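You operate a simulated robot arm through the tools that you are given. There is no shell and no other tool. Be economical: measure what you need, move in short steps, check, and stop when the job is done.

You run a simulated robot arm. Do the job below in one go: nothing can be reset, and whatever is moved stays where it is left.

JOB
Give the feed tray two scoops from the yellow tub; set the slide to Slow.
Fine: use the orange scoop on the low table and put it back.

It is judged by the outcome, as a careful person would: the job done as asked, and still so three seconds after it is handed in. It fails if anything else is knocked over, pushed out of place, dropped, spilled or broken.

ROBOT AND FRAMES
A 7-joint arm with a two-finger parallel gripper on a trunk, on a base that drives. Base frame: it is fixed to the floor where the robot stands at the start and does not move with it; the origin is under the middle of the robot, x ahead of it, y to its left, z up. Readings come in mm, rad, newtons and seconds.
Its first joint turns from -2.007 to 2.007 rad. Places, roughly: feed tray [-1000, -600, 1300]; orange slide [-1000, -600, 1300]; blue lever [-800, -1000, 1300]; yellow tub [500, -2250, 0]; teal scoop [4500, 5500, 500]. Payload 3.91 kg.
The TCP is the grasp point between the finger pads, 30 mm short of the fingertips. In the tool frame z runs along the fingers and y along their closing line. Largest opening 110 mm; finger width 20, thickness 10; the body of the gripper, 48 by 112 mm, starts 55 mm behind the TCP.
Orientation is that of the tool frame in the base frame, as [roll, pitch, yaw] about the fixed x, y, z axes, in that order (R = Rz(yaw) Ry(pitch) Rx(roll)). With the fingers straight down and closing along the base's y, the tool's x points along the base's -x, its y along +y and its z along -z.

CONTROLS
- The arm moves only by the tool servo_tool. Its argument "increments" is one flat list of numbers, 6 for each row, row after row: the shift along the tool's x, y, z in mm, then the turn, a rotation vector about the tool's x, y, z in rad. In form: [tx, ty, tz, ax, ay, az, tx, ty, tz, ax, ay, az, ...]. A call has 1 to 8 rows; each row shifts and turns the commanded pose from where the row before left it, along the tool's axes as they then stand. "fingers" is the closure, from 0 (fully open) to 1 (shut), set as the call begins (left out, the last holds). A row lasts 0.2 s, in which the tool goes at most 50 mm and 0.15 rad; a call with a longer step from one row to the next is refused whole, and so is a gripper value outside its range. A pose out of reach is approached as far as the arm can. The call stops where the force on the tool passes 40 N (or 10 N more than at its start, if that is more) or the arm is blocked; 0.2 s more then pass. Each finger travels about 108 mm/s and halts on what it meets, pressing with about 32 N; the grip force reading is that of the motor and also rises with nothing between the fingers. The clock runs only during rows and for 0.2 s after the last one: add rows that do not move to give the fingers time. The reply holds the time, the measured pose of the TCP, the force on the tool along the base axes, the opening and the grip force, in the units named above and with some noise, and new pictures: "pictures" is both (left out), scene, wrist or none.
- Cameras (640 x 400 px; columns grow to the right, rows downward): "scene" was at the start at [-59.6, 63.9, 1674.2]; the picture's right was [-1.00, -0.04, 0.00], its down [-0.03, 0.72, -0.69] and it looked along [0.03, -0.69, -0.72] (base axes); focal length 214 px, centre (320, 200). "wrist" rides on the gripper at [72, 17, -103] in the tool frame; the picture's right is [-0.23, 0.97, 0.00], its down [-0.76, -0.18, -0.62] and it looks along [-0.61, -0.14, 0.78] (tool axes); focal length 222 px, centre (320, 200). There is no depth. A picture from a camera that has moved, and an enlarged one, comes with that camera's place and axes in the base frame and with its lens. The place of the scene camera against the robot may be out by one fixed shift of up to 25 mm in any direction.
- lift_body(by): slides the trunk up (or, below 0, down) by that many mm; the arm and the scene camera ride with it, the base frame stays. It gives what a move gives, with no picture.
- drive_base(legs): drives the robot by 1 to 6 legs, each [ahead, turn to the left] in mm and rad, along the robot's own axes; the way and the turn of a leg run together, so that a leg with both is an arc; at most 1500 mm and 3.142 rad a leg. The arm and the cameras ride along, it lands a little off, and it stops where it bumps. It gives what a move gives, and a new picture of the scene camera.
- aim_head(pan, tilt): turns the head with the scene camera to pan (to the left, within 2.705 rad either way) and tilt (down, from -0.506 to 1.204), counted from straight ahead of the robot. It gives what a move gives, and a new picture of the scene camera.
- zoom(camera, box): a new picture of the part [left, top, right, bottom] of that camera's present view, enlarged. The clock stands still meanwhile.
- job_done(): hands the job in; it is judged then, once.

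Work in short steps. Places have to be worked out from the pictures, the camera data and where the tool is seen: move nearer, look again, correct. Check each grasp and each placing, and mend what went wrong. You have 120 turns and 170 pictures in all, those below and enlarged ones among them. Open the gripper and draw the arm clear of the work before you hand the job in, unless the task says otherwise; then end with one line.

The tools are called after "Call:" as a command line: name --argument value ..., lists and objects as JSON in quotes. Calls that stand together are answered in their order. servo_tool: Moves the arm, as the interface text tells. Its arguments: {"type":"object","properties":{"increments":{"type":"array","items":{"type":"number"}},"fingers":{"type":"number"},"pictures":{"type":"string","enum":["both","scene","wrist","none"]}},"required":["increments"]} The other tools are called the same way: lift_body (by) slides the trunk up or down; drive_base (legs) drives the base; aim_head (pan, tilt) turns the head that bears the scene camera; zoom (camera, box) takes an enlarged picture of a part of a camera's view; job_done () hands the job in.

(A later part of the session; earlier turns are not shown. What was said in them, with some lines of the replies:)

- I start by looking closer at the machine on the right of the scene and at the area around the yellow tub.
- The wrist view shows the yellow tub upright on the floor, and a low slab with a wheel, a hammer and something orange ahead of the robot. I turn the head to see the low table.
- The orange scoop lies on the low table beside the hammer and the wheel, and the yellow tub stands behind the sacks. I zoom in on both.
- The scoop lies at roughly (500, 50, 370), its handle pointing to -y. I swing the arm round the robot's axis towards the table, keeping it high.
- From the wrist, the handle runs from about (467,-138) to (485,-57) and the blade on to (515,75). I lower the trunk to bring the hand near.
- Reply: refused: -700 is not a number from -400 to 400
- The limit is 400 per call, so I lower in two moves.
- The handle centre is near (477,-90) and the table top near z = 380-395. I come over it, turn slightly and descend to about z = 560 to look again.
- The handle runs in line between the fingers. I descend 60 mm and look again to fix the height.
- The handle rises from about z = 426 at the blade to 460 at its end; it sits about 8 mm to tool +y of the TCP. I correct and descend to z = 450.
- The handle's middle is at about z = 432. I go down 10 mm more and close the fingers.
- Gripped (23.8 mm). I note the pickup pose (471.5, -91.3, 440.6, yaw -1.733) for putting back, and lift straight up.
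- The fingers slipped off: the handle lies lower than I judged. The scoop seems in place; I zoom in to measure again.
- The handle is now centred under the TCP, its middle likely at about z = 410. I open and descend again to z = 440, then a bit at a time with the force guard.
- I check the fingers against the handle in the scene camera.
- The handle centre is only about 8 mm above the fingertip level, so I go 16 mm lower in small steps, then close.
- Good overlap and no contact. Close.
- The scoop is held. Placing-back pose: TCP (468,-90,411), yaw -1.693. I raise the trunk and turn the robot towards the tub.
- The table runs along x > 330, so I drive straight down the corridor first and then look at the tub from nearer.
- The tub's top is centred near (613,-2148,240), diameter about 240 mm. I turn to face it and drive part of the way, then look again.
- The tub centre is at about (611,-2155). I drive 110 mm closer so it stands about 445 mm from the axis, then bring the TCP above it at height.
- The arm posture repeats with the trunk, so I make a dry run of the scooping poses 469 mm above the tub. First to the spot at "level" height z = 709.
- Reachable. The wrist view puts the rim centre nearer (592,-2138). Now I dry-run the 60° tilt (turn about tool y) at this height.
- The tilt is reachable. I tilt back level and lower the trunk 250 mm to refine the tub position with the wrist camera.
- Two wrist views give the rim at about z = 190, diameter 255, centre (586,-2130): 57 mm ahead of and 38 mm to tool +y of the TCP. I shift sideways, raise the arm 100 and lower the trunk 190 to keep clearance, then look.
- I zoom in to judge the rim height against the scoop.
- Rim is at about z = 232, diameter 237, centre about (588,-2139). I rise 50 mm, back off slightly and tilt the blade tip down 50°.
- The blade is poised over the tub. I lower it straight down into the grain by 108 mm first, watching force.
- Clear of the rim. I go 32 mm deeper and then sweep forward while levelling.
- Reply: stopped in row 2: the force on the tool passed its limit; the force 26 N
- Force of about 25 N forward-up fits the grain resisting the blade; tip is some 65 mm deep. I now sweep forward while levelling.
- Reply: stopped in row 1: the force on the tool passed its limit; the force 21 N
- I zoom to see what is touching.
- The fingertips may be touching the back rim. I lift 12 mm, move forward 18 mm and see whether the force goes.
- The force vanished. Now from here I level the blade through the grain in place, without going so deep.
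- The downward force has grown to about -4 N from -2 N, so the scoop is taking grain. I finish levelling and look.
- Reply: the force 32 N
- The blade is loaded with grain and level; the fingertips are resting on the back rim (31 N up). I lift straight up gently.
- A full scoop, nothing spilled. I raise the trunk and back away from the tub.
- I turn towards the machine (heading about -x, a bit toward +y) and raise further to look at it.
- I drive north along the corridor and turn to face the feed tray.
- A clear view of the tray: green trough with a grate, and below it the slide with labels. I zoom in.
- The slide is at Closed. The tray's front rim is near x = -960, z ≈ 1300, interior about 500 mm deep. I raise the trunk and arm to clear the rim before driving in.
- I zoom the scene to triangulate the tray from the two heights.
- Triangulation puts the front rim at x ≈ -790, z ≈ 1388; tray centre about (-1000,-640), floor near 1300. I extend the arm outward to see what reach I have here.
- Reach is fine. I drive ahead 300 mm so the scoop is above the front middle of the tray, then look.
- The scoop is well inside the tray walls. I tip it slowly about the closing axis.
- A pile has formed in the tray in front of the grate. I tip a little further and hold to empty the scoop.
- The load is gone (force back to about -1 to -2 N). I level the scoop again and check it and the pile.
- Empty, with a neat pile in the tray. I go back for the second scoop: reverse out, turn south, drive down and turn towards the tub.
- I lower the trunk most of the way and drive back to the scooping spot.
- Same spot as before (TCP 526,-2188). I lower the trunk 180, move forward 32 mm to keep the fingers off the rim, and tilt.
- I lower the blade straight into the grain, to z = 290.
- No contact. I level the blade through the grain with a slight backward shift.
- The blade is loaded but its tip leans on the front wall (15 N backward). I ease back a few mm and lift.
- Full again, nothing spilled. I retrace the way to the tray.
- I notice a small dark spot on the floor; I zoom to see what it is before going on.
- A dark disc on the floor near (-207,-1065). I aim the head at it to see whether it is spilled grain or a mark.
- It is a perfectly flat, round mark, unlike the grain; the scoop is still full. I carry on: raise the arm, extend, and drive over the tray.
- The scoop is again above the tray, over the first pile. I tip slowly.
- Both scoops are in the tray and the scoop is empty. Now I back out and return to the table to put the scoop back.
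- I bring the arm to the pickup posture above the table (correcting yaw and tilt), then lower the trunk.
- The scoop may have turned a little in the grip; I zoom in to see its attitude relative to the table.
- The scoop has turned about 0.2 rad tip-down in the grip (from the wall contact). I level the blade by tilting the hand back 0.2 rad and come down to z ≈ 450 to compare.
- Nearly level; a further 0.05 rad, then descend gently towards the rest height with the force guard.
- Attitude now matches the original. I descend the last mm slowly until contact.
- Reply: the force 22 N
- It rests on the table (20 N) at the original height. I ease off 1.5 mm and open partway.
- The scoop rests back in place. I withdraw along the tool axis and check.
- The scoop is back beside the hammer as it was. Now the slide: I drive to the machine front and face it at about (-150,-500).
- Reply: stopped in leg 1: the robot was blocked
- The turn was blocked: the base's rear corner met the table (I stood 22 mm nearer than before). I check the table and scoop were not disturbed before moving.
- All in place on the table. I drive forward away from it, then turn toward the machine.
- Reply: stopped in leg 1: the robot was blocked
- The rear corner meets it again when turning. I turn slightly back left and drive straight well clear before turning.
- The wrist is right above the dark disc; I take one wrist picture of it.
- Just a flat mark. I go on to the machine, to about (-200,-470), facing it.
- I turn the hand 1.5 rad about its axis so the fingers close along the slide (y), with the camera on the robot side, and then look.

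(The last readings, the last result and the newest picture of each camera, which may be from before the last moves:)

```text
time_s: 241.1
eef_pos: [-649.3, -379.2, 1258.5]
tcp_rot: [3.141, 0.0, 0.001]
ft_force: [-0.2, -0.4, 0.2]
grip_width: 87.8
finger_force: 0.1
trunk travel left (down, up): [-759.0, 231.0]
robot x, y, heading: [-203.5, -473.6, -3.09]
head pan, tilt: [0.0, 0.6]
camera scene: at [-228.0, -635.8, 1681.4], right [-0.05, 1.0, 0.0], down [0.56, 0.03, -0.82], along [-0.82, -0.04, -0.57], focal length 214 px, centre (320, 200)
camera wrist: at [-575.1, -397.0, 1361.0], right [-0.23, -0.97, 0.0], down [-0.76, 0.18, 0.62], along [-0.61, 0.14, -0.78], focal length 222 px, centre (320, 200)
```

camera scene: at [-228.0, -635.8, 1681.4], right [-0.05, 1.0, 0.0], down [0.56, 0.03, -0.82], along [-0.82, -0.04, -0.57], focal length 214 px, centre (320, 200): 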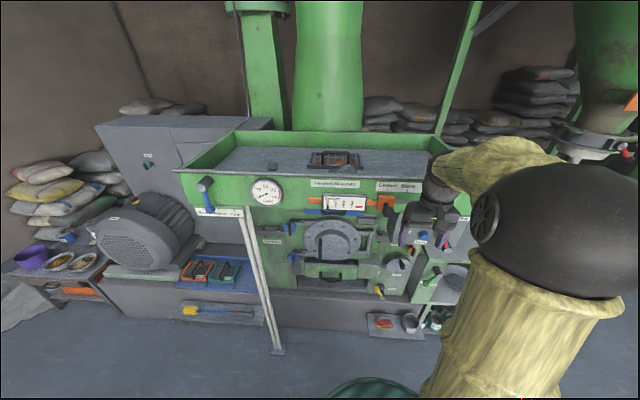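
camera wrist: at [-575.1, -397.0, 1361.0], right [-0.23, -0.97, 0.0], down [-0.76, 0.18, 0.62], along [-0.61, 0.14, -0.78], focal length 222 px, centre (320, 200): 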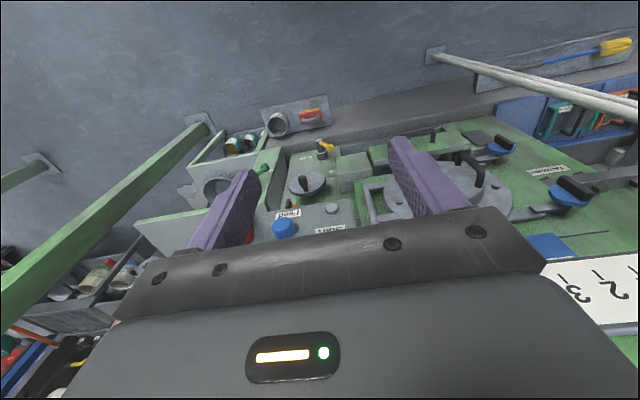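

The slide is hidden by the hand. I shift 55 mm towards it and tilt the hand so the fingers point forward-down.

Call:
servo_tool --increments '[0, 28, -10, 0, -0.15, 0, 0, 27, -10, 0, -0.15, 0, 0, 0, 0, 0, -0.15, 0, 0, 0, 0, 0, -0.15, 0, 0, 0, 0, 0, -0.15, 0]'

Call:
zoom --camera "scene" --box '[300, 160, 460, 260]'

```text
time_s: 242.3
eef_pos: [-647.6, -434.1, 1279.0]
tcp_rot: [-3.141, 0.752, 0.001]
ft_force: [-0.4, -0.2, -0.8]
grip_width: 88.0
finger_force: 0.0
trunk travel left (down, up): [-759.0, 231.0]
robot x, y, heading: [-203.2, -475.1, -3.085]
head pan, tilt: [0.0, 0.6]
camera scene: at [-227.3, -635.4, 1681.4], right [-0.05, 1.0, 0.0], down [0.56, 0.03, -0.83], along [-0.82, -0.04, -0.56], focal length 214 px, centre (320, 200)
camera wrist: at [-522.1, -449.8, 1305.0], right [-0.16, -0.97, 0.15], down [-0.13, 0.18, 0.98], along [-0.98, 0.14, -0.16], focal length 222 px, centre (320, 200)
```

scene: 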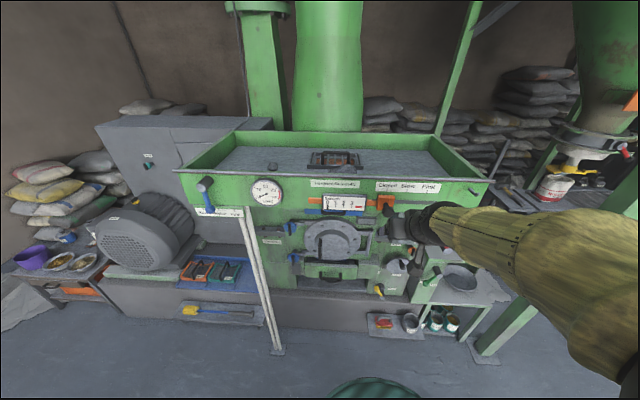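
wrist: 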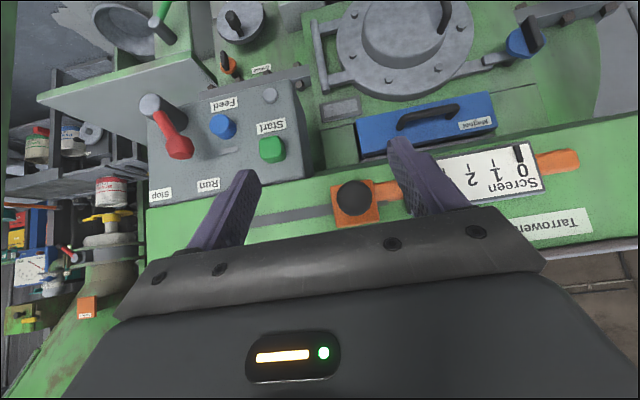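

```text
4.00 times, centred on (380, 210) of scene
camera zoom: at [-227.3, -635.4, 1681.4], right [-0.05, 1.0, 0.0], down [0.56, 0.03, -0.83], along [-0.82, -0.04, -0.56], focal length 858 px, centre (80, 160)
```

zoom: 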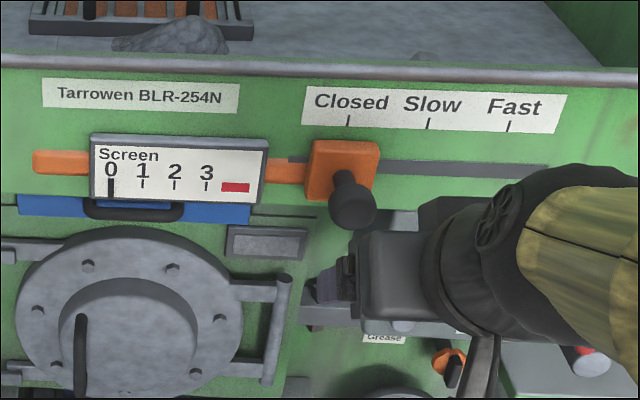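

Now a good view: knob end at about (-779,-450,1267), slide at Closed; the Closed-Slow spacing is about 66 mm toward +y. I approach three quarters of the way with fingers open.

Call:
servo_tool --increments '[-22, 5, 24.6, 0, 0, 0, -22, 5, 24.6, 0, 0, 0, -22, 6, 24.6, 0, 0, 0]'

Call:
zoom --camera "scene" --box '[300, 160, 460, 260]'

```text
time_s: 243.1
eef_pos: [-747.7, -450.2, 1267.6]
tcp_rot: [3.141, 0.748, 0.003]
ft_force: [-0.9, -0.5, -0.9]
grip_width: 88.1
finger_force: 0.0
trunk travel left (down, up): [-759.0, 231.0]
robot x, y, heading: [-208.5, -473.3, -3.09]
head pan, tilt: [0.0, 0.6]
camera scene: at [-229.9, -636.0, 1681.3], right [-0.05, 1.0, 0.0], down [0.57, 0.03, -0.82], along [-0.82, -0.04, -0.57], focal length 214 px, centre (320, 200)
camera wrist: at [-621.8, -466.9, 1294.0], right [-0.17, -0.97, 0.15], down [-0.13, 0.18, 0.97], along [-0.98, 0.14, -0.16], focal length 222 px, centre (320, 200)
```

scene: 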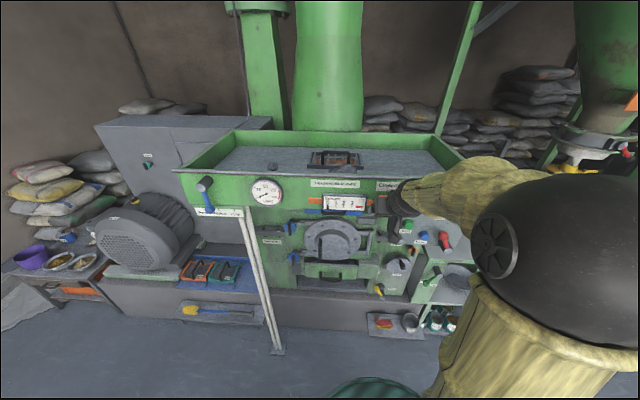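
wrist: 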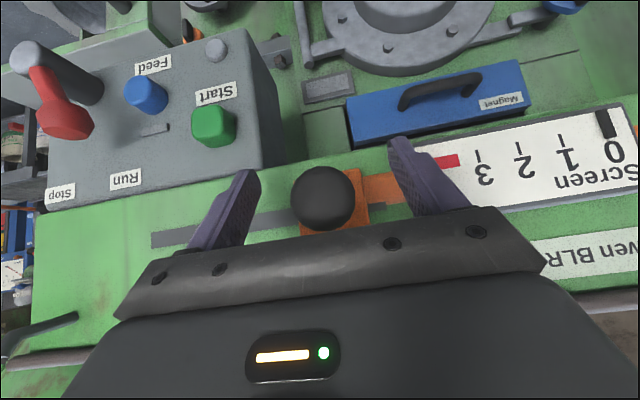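

```text
4.00 times, centred on (380, 210) of scene
camera zoom: at [-229.9, -636.0, 1681.3], right [-0.05, 1.0, 0.0], down [0.57, 0.03, -0.82], along [-0.82, -0.04, -0.57], focal length 858 px, centre (80, 160)
```

zoom: 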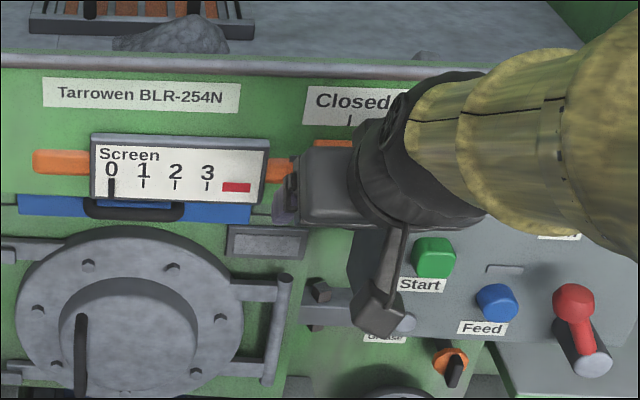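

The knob ball sits right at the TCP (y -450, z 1270). I close on it.

Call:
servo_tool --increments '[-5, 0, 0, 0, 0, 0, 0, 0, 0, 0, 0, 0, 0, 0, 0, 0, 0, 0, 0, 0, 0, 0, 0, 0]' --fingers 1 --pictures "wrist"

```text
time_s: 244.1
eef_pos: [-749.1, -450.6, 1272.6]
tcp_rot: [-3.141, 0.748, 0.003]
ft_force: [1.3, -0.8, 0.3]
grip_width: 33.5
finger_force: 44.9
trunk travel left (down, up): [-759.0, 231.0]
robot x, y, heading: [-207.0, -473.7, -3.089]
head pan, tilt: [0.0, 0.6]
camera wrist: at [-623.3, -467.5, 1298.5], right [-0.16, -0.97, 0.15], down [-0.13, 0.18, 0.98], along [-0.98, 0.14, -0.16], focal length 222 px, centre (320, 200)
```

wrist: 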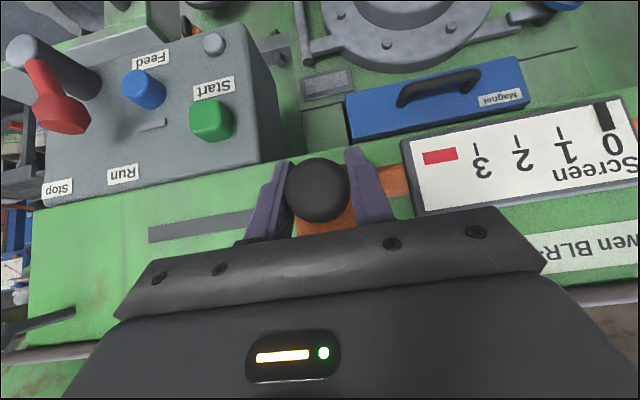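

Gripped. I slide it 66 mm toward +y (Slow).

Call:
servo_tool --increments '[0, -11, 0, 0, 0, 0, 0, -11, 0, 0, 0, 0, 0, -11, 0, 0, 0, 0, 0, -11, 0, 0, 0, 0, 0, -11, 0, 0, 0, 0, 0, -10, 0, 0, 0, 0]' --pictures "wrist"

Call:
zoom --camera "scene" --box '[300, 160, 460, 260]'

```text
time_s: 245.5
eef_pos: [-747.8, -386.2, 1272.3]
tcp_rot: [-3.14, 0.746, 0.003]
ft_force: [12.6, -1.8, -6.8]
grip_width: 33.6
finger_force: 45.0
trunk travel left (down, up): [-759.0, 231.0]
robot x, y, heading: [-205.7, -472.0, -3.085]
head pan, tilt: [0.0, 0.6]
camera wrist: at [-622.4, -402.5, 1298.8], right [-0.16, -0.97, 0.15], down [-0.14, 0.18, 0.97], along [-0.98, 0.14, -0.16], focal length 222 px, centre (320, 200)
```

wrist: 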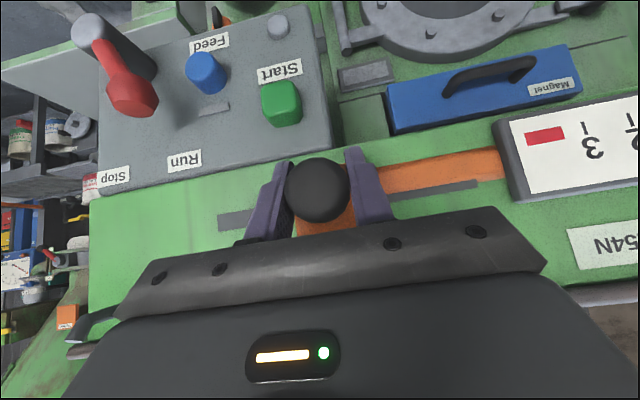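

```text
4.00 times, centred on (380, 210) of scene
camera zoom: at [-226.1, -636.0, 1681.4], right [-0.05, 1.0, 0.0], down [0.56, 0.03, -0.83], along [-0.82, -0.04, -0.56], focal length 858 px, centre (80, 160)
```

zoom: 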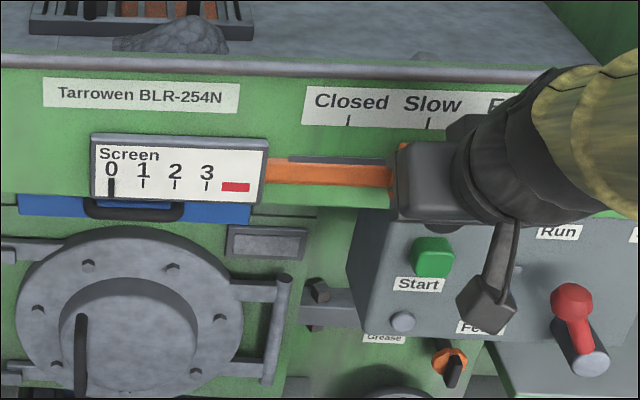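

The slide moved with its bar. I open and back off to check the position against the scale.

Call:
servo_tool --increments '[0, 0, 0, 0, 0, 0, 0, 0, 0, 0, 0, 0, 0, 0, 0, 0, 0, 0]' --fingers 0.2 --pictures "none"

Call:
servo_tool --increments '[22, 0, -24.6, 0, 0, 0, 22, 0, -24.6, 0, 0, 0, 22, 0, -24.6, 0, 0, 0, 22, 0, -24.6, 0, 0, 0]' --pictures "wrist"

Call:
zoom --camera "scene" --box '[300, 160, 460, 260]'

```text
time_s: 246.3
eef_pos: [-747.7, -385.4, 1273.2]
tcp_rot: [-3.141, 0.752, 0.001]
ft_force: [15.2, -0.2, -2.3]
grip_width: 88.0
finger_force: 0.0
trunk travel left (down, up): [-759.0, 231.0]
robot x, y, heading: [-207.5, -469.3, -3.091]
head pan, tilt: [0.0, 0.6]
```

```text
time_s: 247.3
eef_pos: [-617.2, -383.9, 1286.6]
tcp_rot: [-3.14, 0.751, 0.004]
ft_force: [0.5, 0.2, 0.5]
grip_width: 88.0
finger_force: 0.0
trunk travel left (down, up): [-759.0, 231.0]
robot x, y, heading: [-205.0, -472.7, -3.085]
head pan, tilt: [0.0, 0.6]
camera wrist: at [-492.1, -401.5, 1312.3], right [-0.16, -0.97, 0.15], down [-0.13, 0.18, 0.98], along [-0.98, 0.14, -0.16], focal length 222 px, centre (320, 200)
```

wrist: 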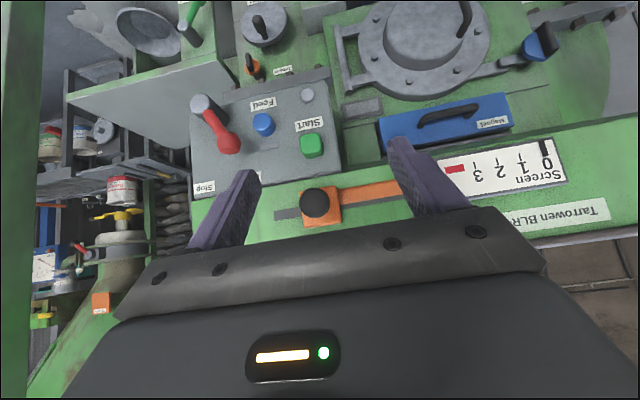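

```text
4.00 times, centred on (380, 210) of scene
camera zoom: at [-226.7, -635.9, 1681.4], right [-0.05, 1.0, 0.0], down [0.56, 0.03, -0.83], along [-0.82, -0.04, -0.56], focal length 858 px, centre (80, 160)
```

zoom: 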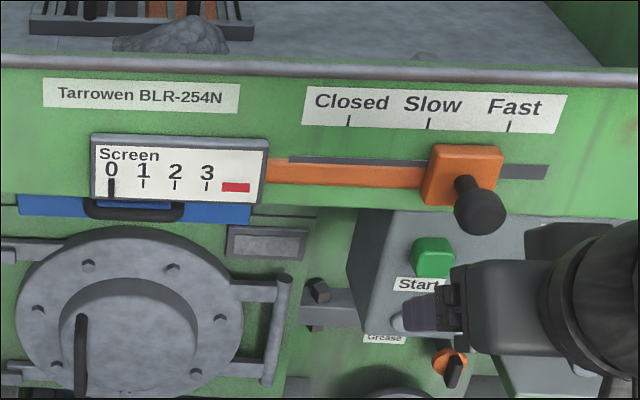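

The slide drifted on release and now stands between Slow and Fast (knob y ≈ -361; Slow should be ≈ -397). Also the fingertips seem to have brushed the Start box. I tilt the hand more forward, approach the knob a bit higher, and will release gently this time.

Call:
servo_tool --increments '[0, 0, 0, 0, -0.13, 0, 0, 0, 0, 0, -0.12, 0, -15, -7, 27, 0, 0, 0, -15, -7, 27, 0, 0, 0, -15, -8, 27, 0, 0, 0]' --pictures "wrist"

```text
time_s: 248.5
eef_pos: [-713.1, -362.1, 1279.8]
tcp_rot: [-3.141, 0.998, 0.002]
ft_force: [-0.1, 0.1, -0.2]
grip_width: 87.6
finger_force: 0.1
trunk travel left (down, up): [-759.0, 231.0]
robot x, y, heading: [-203.9, -474.9, -3.088]
head pan, tilt: [0.0, 0.6]
camera wrist: at [-584.6, -378.5, 1273.6], right [-0.12, -0.97, 0.19], down [0.11, 0.18, 0.98], along [-0.99, 0.14, 0.09], focal length 222 px, centre (320, 200)
```

wrist: 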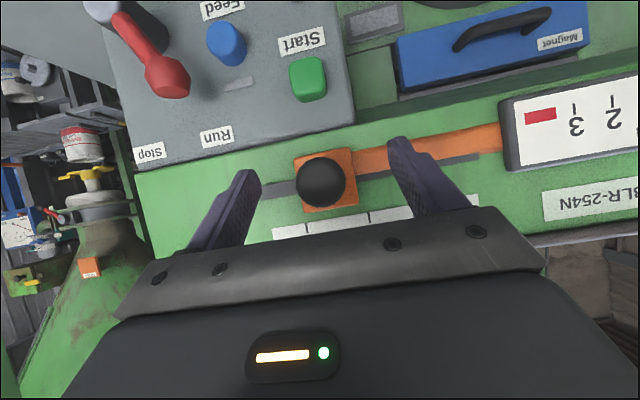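

The knob is centred. I move in 29 mm and close to a loose bracket around the ball (about 37 mm).

Call:
servo_tool --increments '[-7.4, 0, 12.4, 0, 0, 0, -7.4, 0, 12.5, 0, 0, 0]' --pictures "none"

Call:
servo_tool --increments '[0, 0, 0, 0, 0, 0, 0, 0, 0, 0, 0, 0, 0, 0, 0, 0, 0, 0]' --fingers 0.65 --pictures "wrist"

```text
time_s: 249.1
eef_pos: [-739.5, -361.6, 1278.4]
tcp_rot: [3.141, 1.0, 0.001]
ft_force: [-0.4, -0.4, 0.8]
grip_width: 87.8
finger_force: 0.0
trunk travel left (down, up): [-759.0, 231.0]
robot x, y, heading: [-202.6, -474.9, -3.089]
head pan, tilt: [0.0, 0.6]
```

```text
time_s: 249.9
eef_pos: [-740.8, -362.6, 1278.6]
tcp_rot: [-3.14, 0.999, 0.003]
ft_force: [-0.1, -0.4, 0.2]
grip_width: 38.7
finger_force: 0.0
trunk travel left (down, up): [-759.0, 231.0]
robot x, y, heading: [-205.1, -474.0, -3.088]
head pan, tilt: [0.0, 0.6]
camera wrist: at [-612.3, -379.0, 1273.2], right [-0.12, -0.97, 0.19], down [0.11, 0.18, 0.98], along [-0.99, 0.14, 0.09], focal length 222 px, centre (320, 200)
```

wrist: 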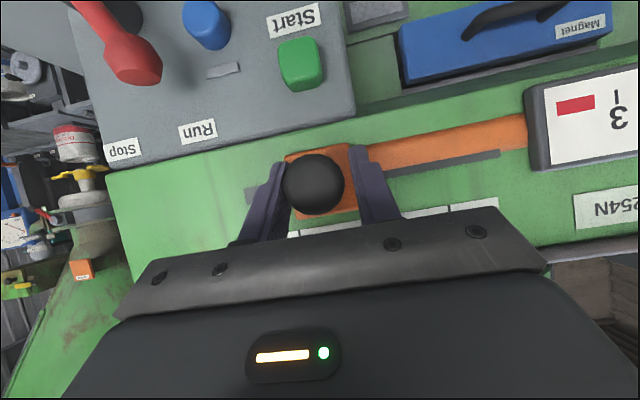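

Bracketed with small gaps. I push slowly 36 mm toward -y (back to Slow).

Call:
servo_tool --increments '[0, 5, 0, 0, 0, 0, 0, 5, 0, 0, 0, 0, 0, 5, 0, 0, 0, 0, 0, 5, 0, 0, 0, 0, 0, 5, 0, 0, 0, 0, 0, 5, 0, 0, 0, 0, 0, 4, 0, 0, 0, 0, 0, 2.5, 0, 0, 0, 0]' --pictures "wrist"

Call:
zoom --camera "scene" --box '[300, 160, 460, 260]'

```text
time_s: 251.7
eef_pos: [-739.8, -400.0, 1277.0]
tcp_rot: [-3.14, 0.999, -0.001]
ft_force: [0.7, 2.6, 0.2]
grip_width: 40.0
finger_force: 2.1
trunk travel left (down, up): [-759.0, 231.0]
robot x, y, heading: [-204.8, -477.4, -3.088]
head pan, tilt: [0.0, 0.6]
camera wrist: at [-612.0, -416.7, 1272.4], right [-0.12, -0.97, 0.19], down [0.11, 0.18, 0.98], along [-0.99, 0.14, 0.09], focal length 222 px, centre (320, 200)
```

wrist: 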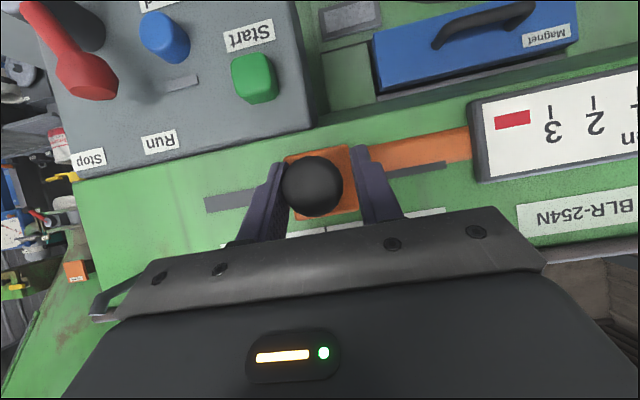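

```text
4.00 times, centred on (380, 210) of scene
camera zoom: at [-228.0, -635.1, 1681.4], right [-0.05, 1.0, 0.0], down [0.56, 0.03, -0.83], along [-0.82, -0.04, -0.56], focal length 858 px, centre (80, 160)
```

zoom: 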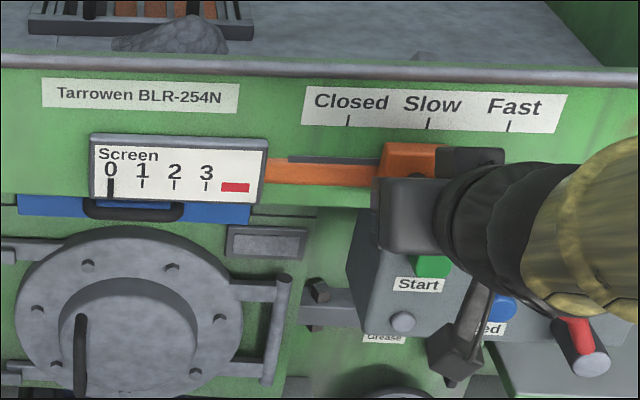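

The block now stands under Slow. I open gently in steps and back off.

Call:
servo_tool --increments '[0, -1, 0, 0, 0, 0, 0, 0, 0, 0, 0, 0]' --fingers 0.6 --pictures "none"

Call:
servo_tool --increments '[0, 0, 0, 0, 0, 0, 0, 0, 0, 0, 0, 0]' --fingers 0.35 --pictures "wrist"

```text
time_s: 252.3
eef_pos: [-741.1, -400.5, 1276.1]
tcp_rot: [-3.14, 1.001, 0.004]
ft_force: [-0.1, -0.1, -0.3]
grip_width: 44.0
finger_force: 0.0
trunk travel left (down, up): [-759.0, 231.0]
robot x, y, heading: [-204.8, -473.7, -3.087]
head pan, tilt: [0.0, 0.6]
```

```text
time_s: 252.9
eef_pos: [-742.1, -399.0, 1278.2]
tcp_rot: [-3.14, 1.0, 0.003]
ft_force: [0.1, 0.3, -0.4]
grip_width: 71.4
finger_force: 0.1
trunk travel left (down, up): [-759.0, 231.0]
robot x, y, heading: [-205.8, -472.9, -3.089]
head pan, tilt: [0.0, 0.6]
camera wrist: at [-612.9, -416.3, 1272.7], right [-0.12, -0.97, 0.19], down [0.11, 0.18, 0.98], along [-0.99, 0.14, 0.09], focal length 222 px, centre (320, 200)
```

wrist: 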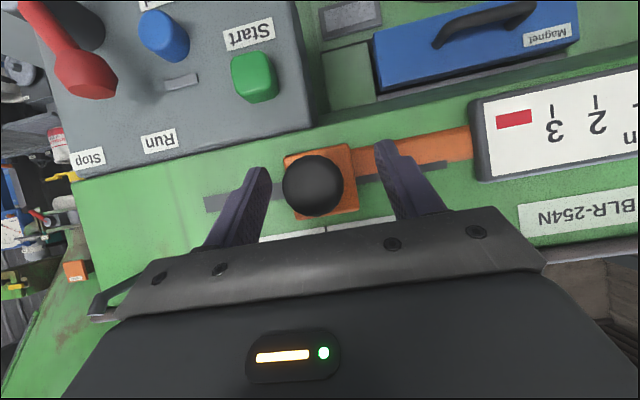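

The knob stayed. I back straight away from the panel and check.

Call:
servo_tool --increments '[10.8, 0, -16.8, 0, 0, 0, 16, 0, -25, 0, 0, 0, 21.6, 0, -33.6, 0, 0, 0, 21.6, 0, -33.6, 0, 0, 0]' --pictures "wrist"

Call:
zoom --camera "scene" --box '[300, 160, 460, 260]'

```text
time_s: 253.9
eef_pos: [-606.5, -401.5, 1277.3]
tcp_rot: [-3.14, 1.001, 0.003]
ft_force: [-0.2, -0.4, 0.0]
grip_width: 71.5
finger_force: 0.2
trunk travel left (down, up): [-759.0, 231.0]
robot x, y, heading: [-208.3, -478.2, -3.086]
head pan, tilt: [0.0, 0.6]
camera wrist: at [-479.7, -417.7, 1272.5], right [-0.12, -0.97, 0.19], down [0.11, 0.18, 0.98], along [-0.99, 0.14, 0.09], focal length 222 px, centre (320, 200)
```

wrist: 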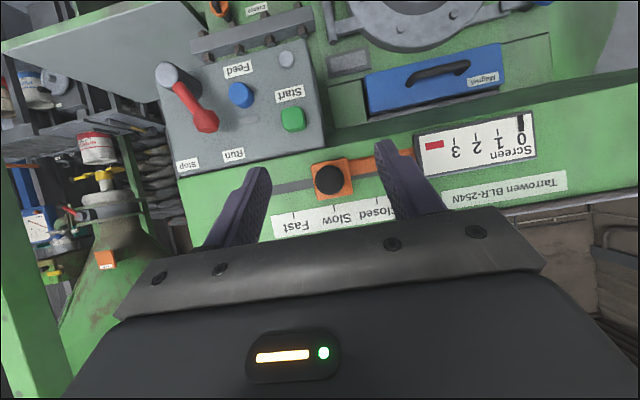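

```text
4.00 times, centred on (380, 210) of scene
camera zoom: at [-226.2, -636.2, 1681.4], right [-0.05, 1.0, 0.0], down [0.56, 0.03, -0.83], along [-0.82, -0.04, -0.56], focal length 858 px, centre (80, 160)
```

zoom: 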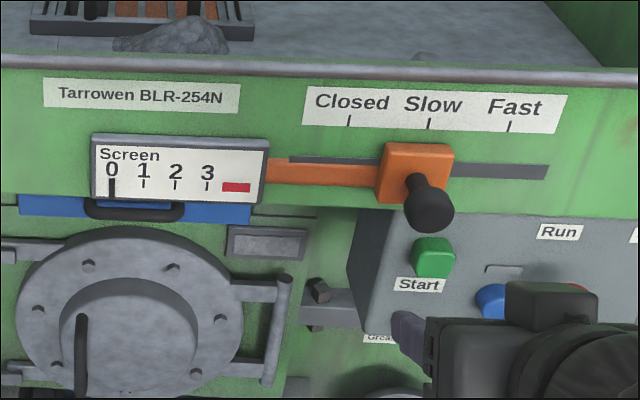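

I verify alignment with the Slow tick in the frontal wrist view.

Call:
zoom --camera "wrist" --box '[260, 130, 420, 230]'

```text
4.00 times, centred on (340, 180) of wrist
camera zoom: at [-479.7, -417.7, 1272.5], right [-0.12, -0.97, 0.19], down [0.11, 0.18, 0.98], along [-0.99, 0.14, 0.09], focal length 888 px, centre (240, 280)
```

zoom: 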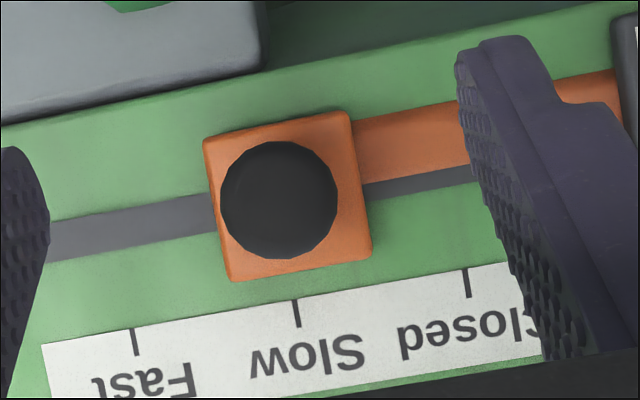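

The slide stands at Slow (within about 3 mm), with knobs and buttons nearby untouched. I open the gripper and back the robot off a little.

Call:
servo_tool --increments '[0, 0, -20, 0, 0, 0, 0, 0, 0, 0, 0, 0]' --fingers 0 --pictures "none"

Call:
drive_base --legs '[[-120, 0]]'

Call:
zoom --camera "scene" --box '[180, 110, 500, 310]'

```text
time_s: 254.5
eef_pos: [-598.7, -389.2, 1276.5]
tcp_rot: [3.14, 0.997, 0.0]
ft_force: [-1.0, 0.2, 0.2]
grip_width: 109.9
finger_force: 0.0
out of reach, approached as far as the arm can: row 1
trunk travel left (down, up): [-759.0, 231.0]
robot x, y, heading: [-207.1, -473.7, -3.083]
head pan, tilt: [0.0, 0.6]
```

```text
time_s: 255.7
eef_pos: [-477.3, -383.2, 1276.4]
tcp_rot: [3.141, 0.998, 0.002]
ft_force: [-0.6, 0.4, -0.6]
grip_width: 110.2
finger_force: 0.1
trunk travel left (down, up): [-759.0, 231.0]
robot x, y, heading: [-83.6, -468.4, -3.087]
head pan, tilt: [0.0, 0.6]
camera scene: at [-106.4, -629.3, 1681.4], right [-0.05, 1.0, 0.0], down [0.56, 0.03, -0.83], along [-0.82, -0.04, -0.56], focal length 214 px, centre (320, 200)
```

scene: 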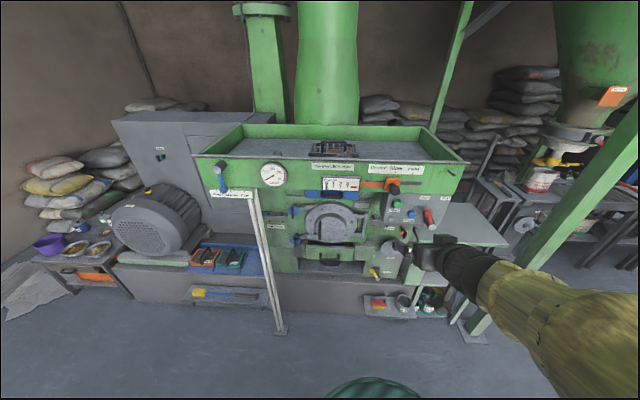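

```text
2.00 times, centred on (340, 210) of scene
camera zoom: at [-106.4, -629.3, 1681.4], right [-0.05, 1.0, 0.0], down [0.56, 0.03, -0.83], along [-0.82, -0.04, -0.56], focal length 429 px, centre (280, 180)
```

zoom: 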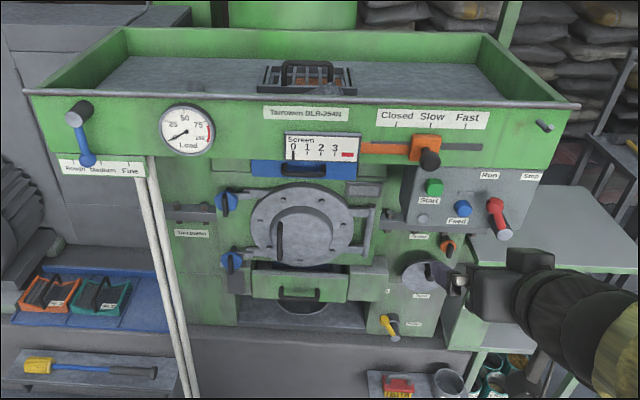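

Both scoops are in the tray, the slide is at Slow, the scoop is back on the table, and the arm is clear. I hand the job in.

Call:
job_done

```text
The job is handed in.
```

I put two scoops from the yellow tub in the feed tray, set the slide to Slow (within about 3 mm of its mark) and put the orange scoop back on the low table; there is also a dark disc about 53 mm across on the floor near (-207, -1065) that I could not identify and that may be a small spill from the second trip.
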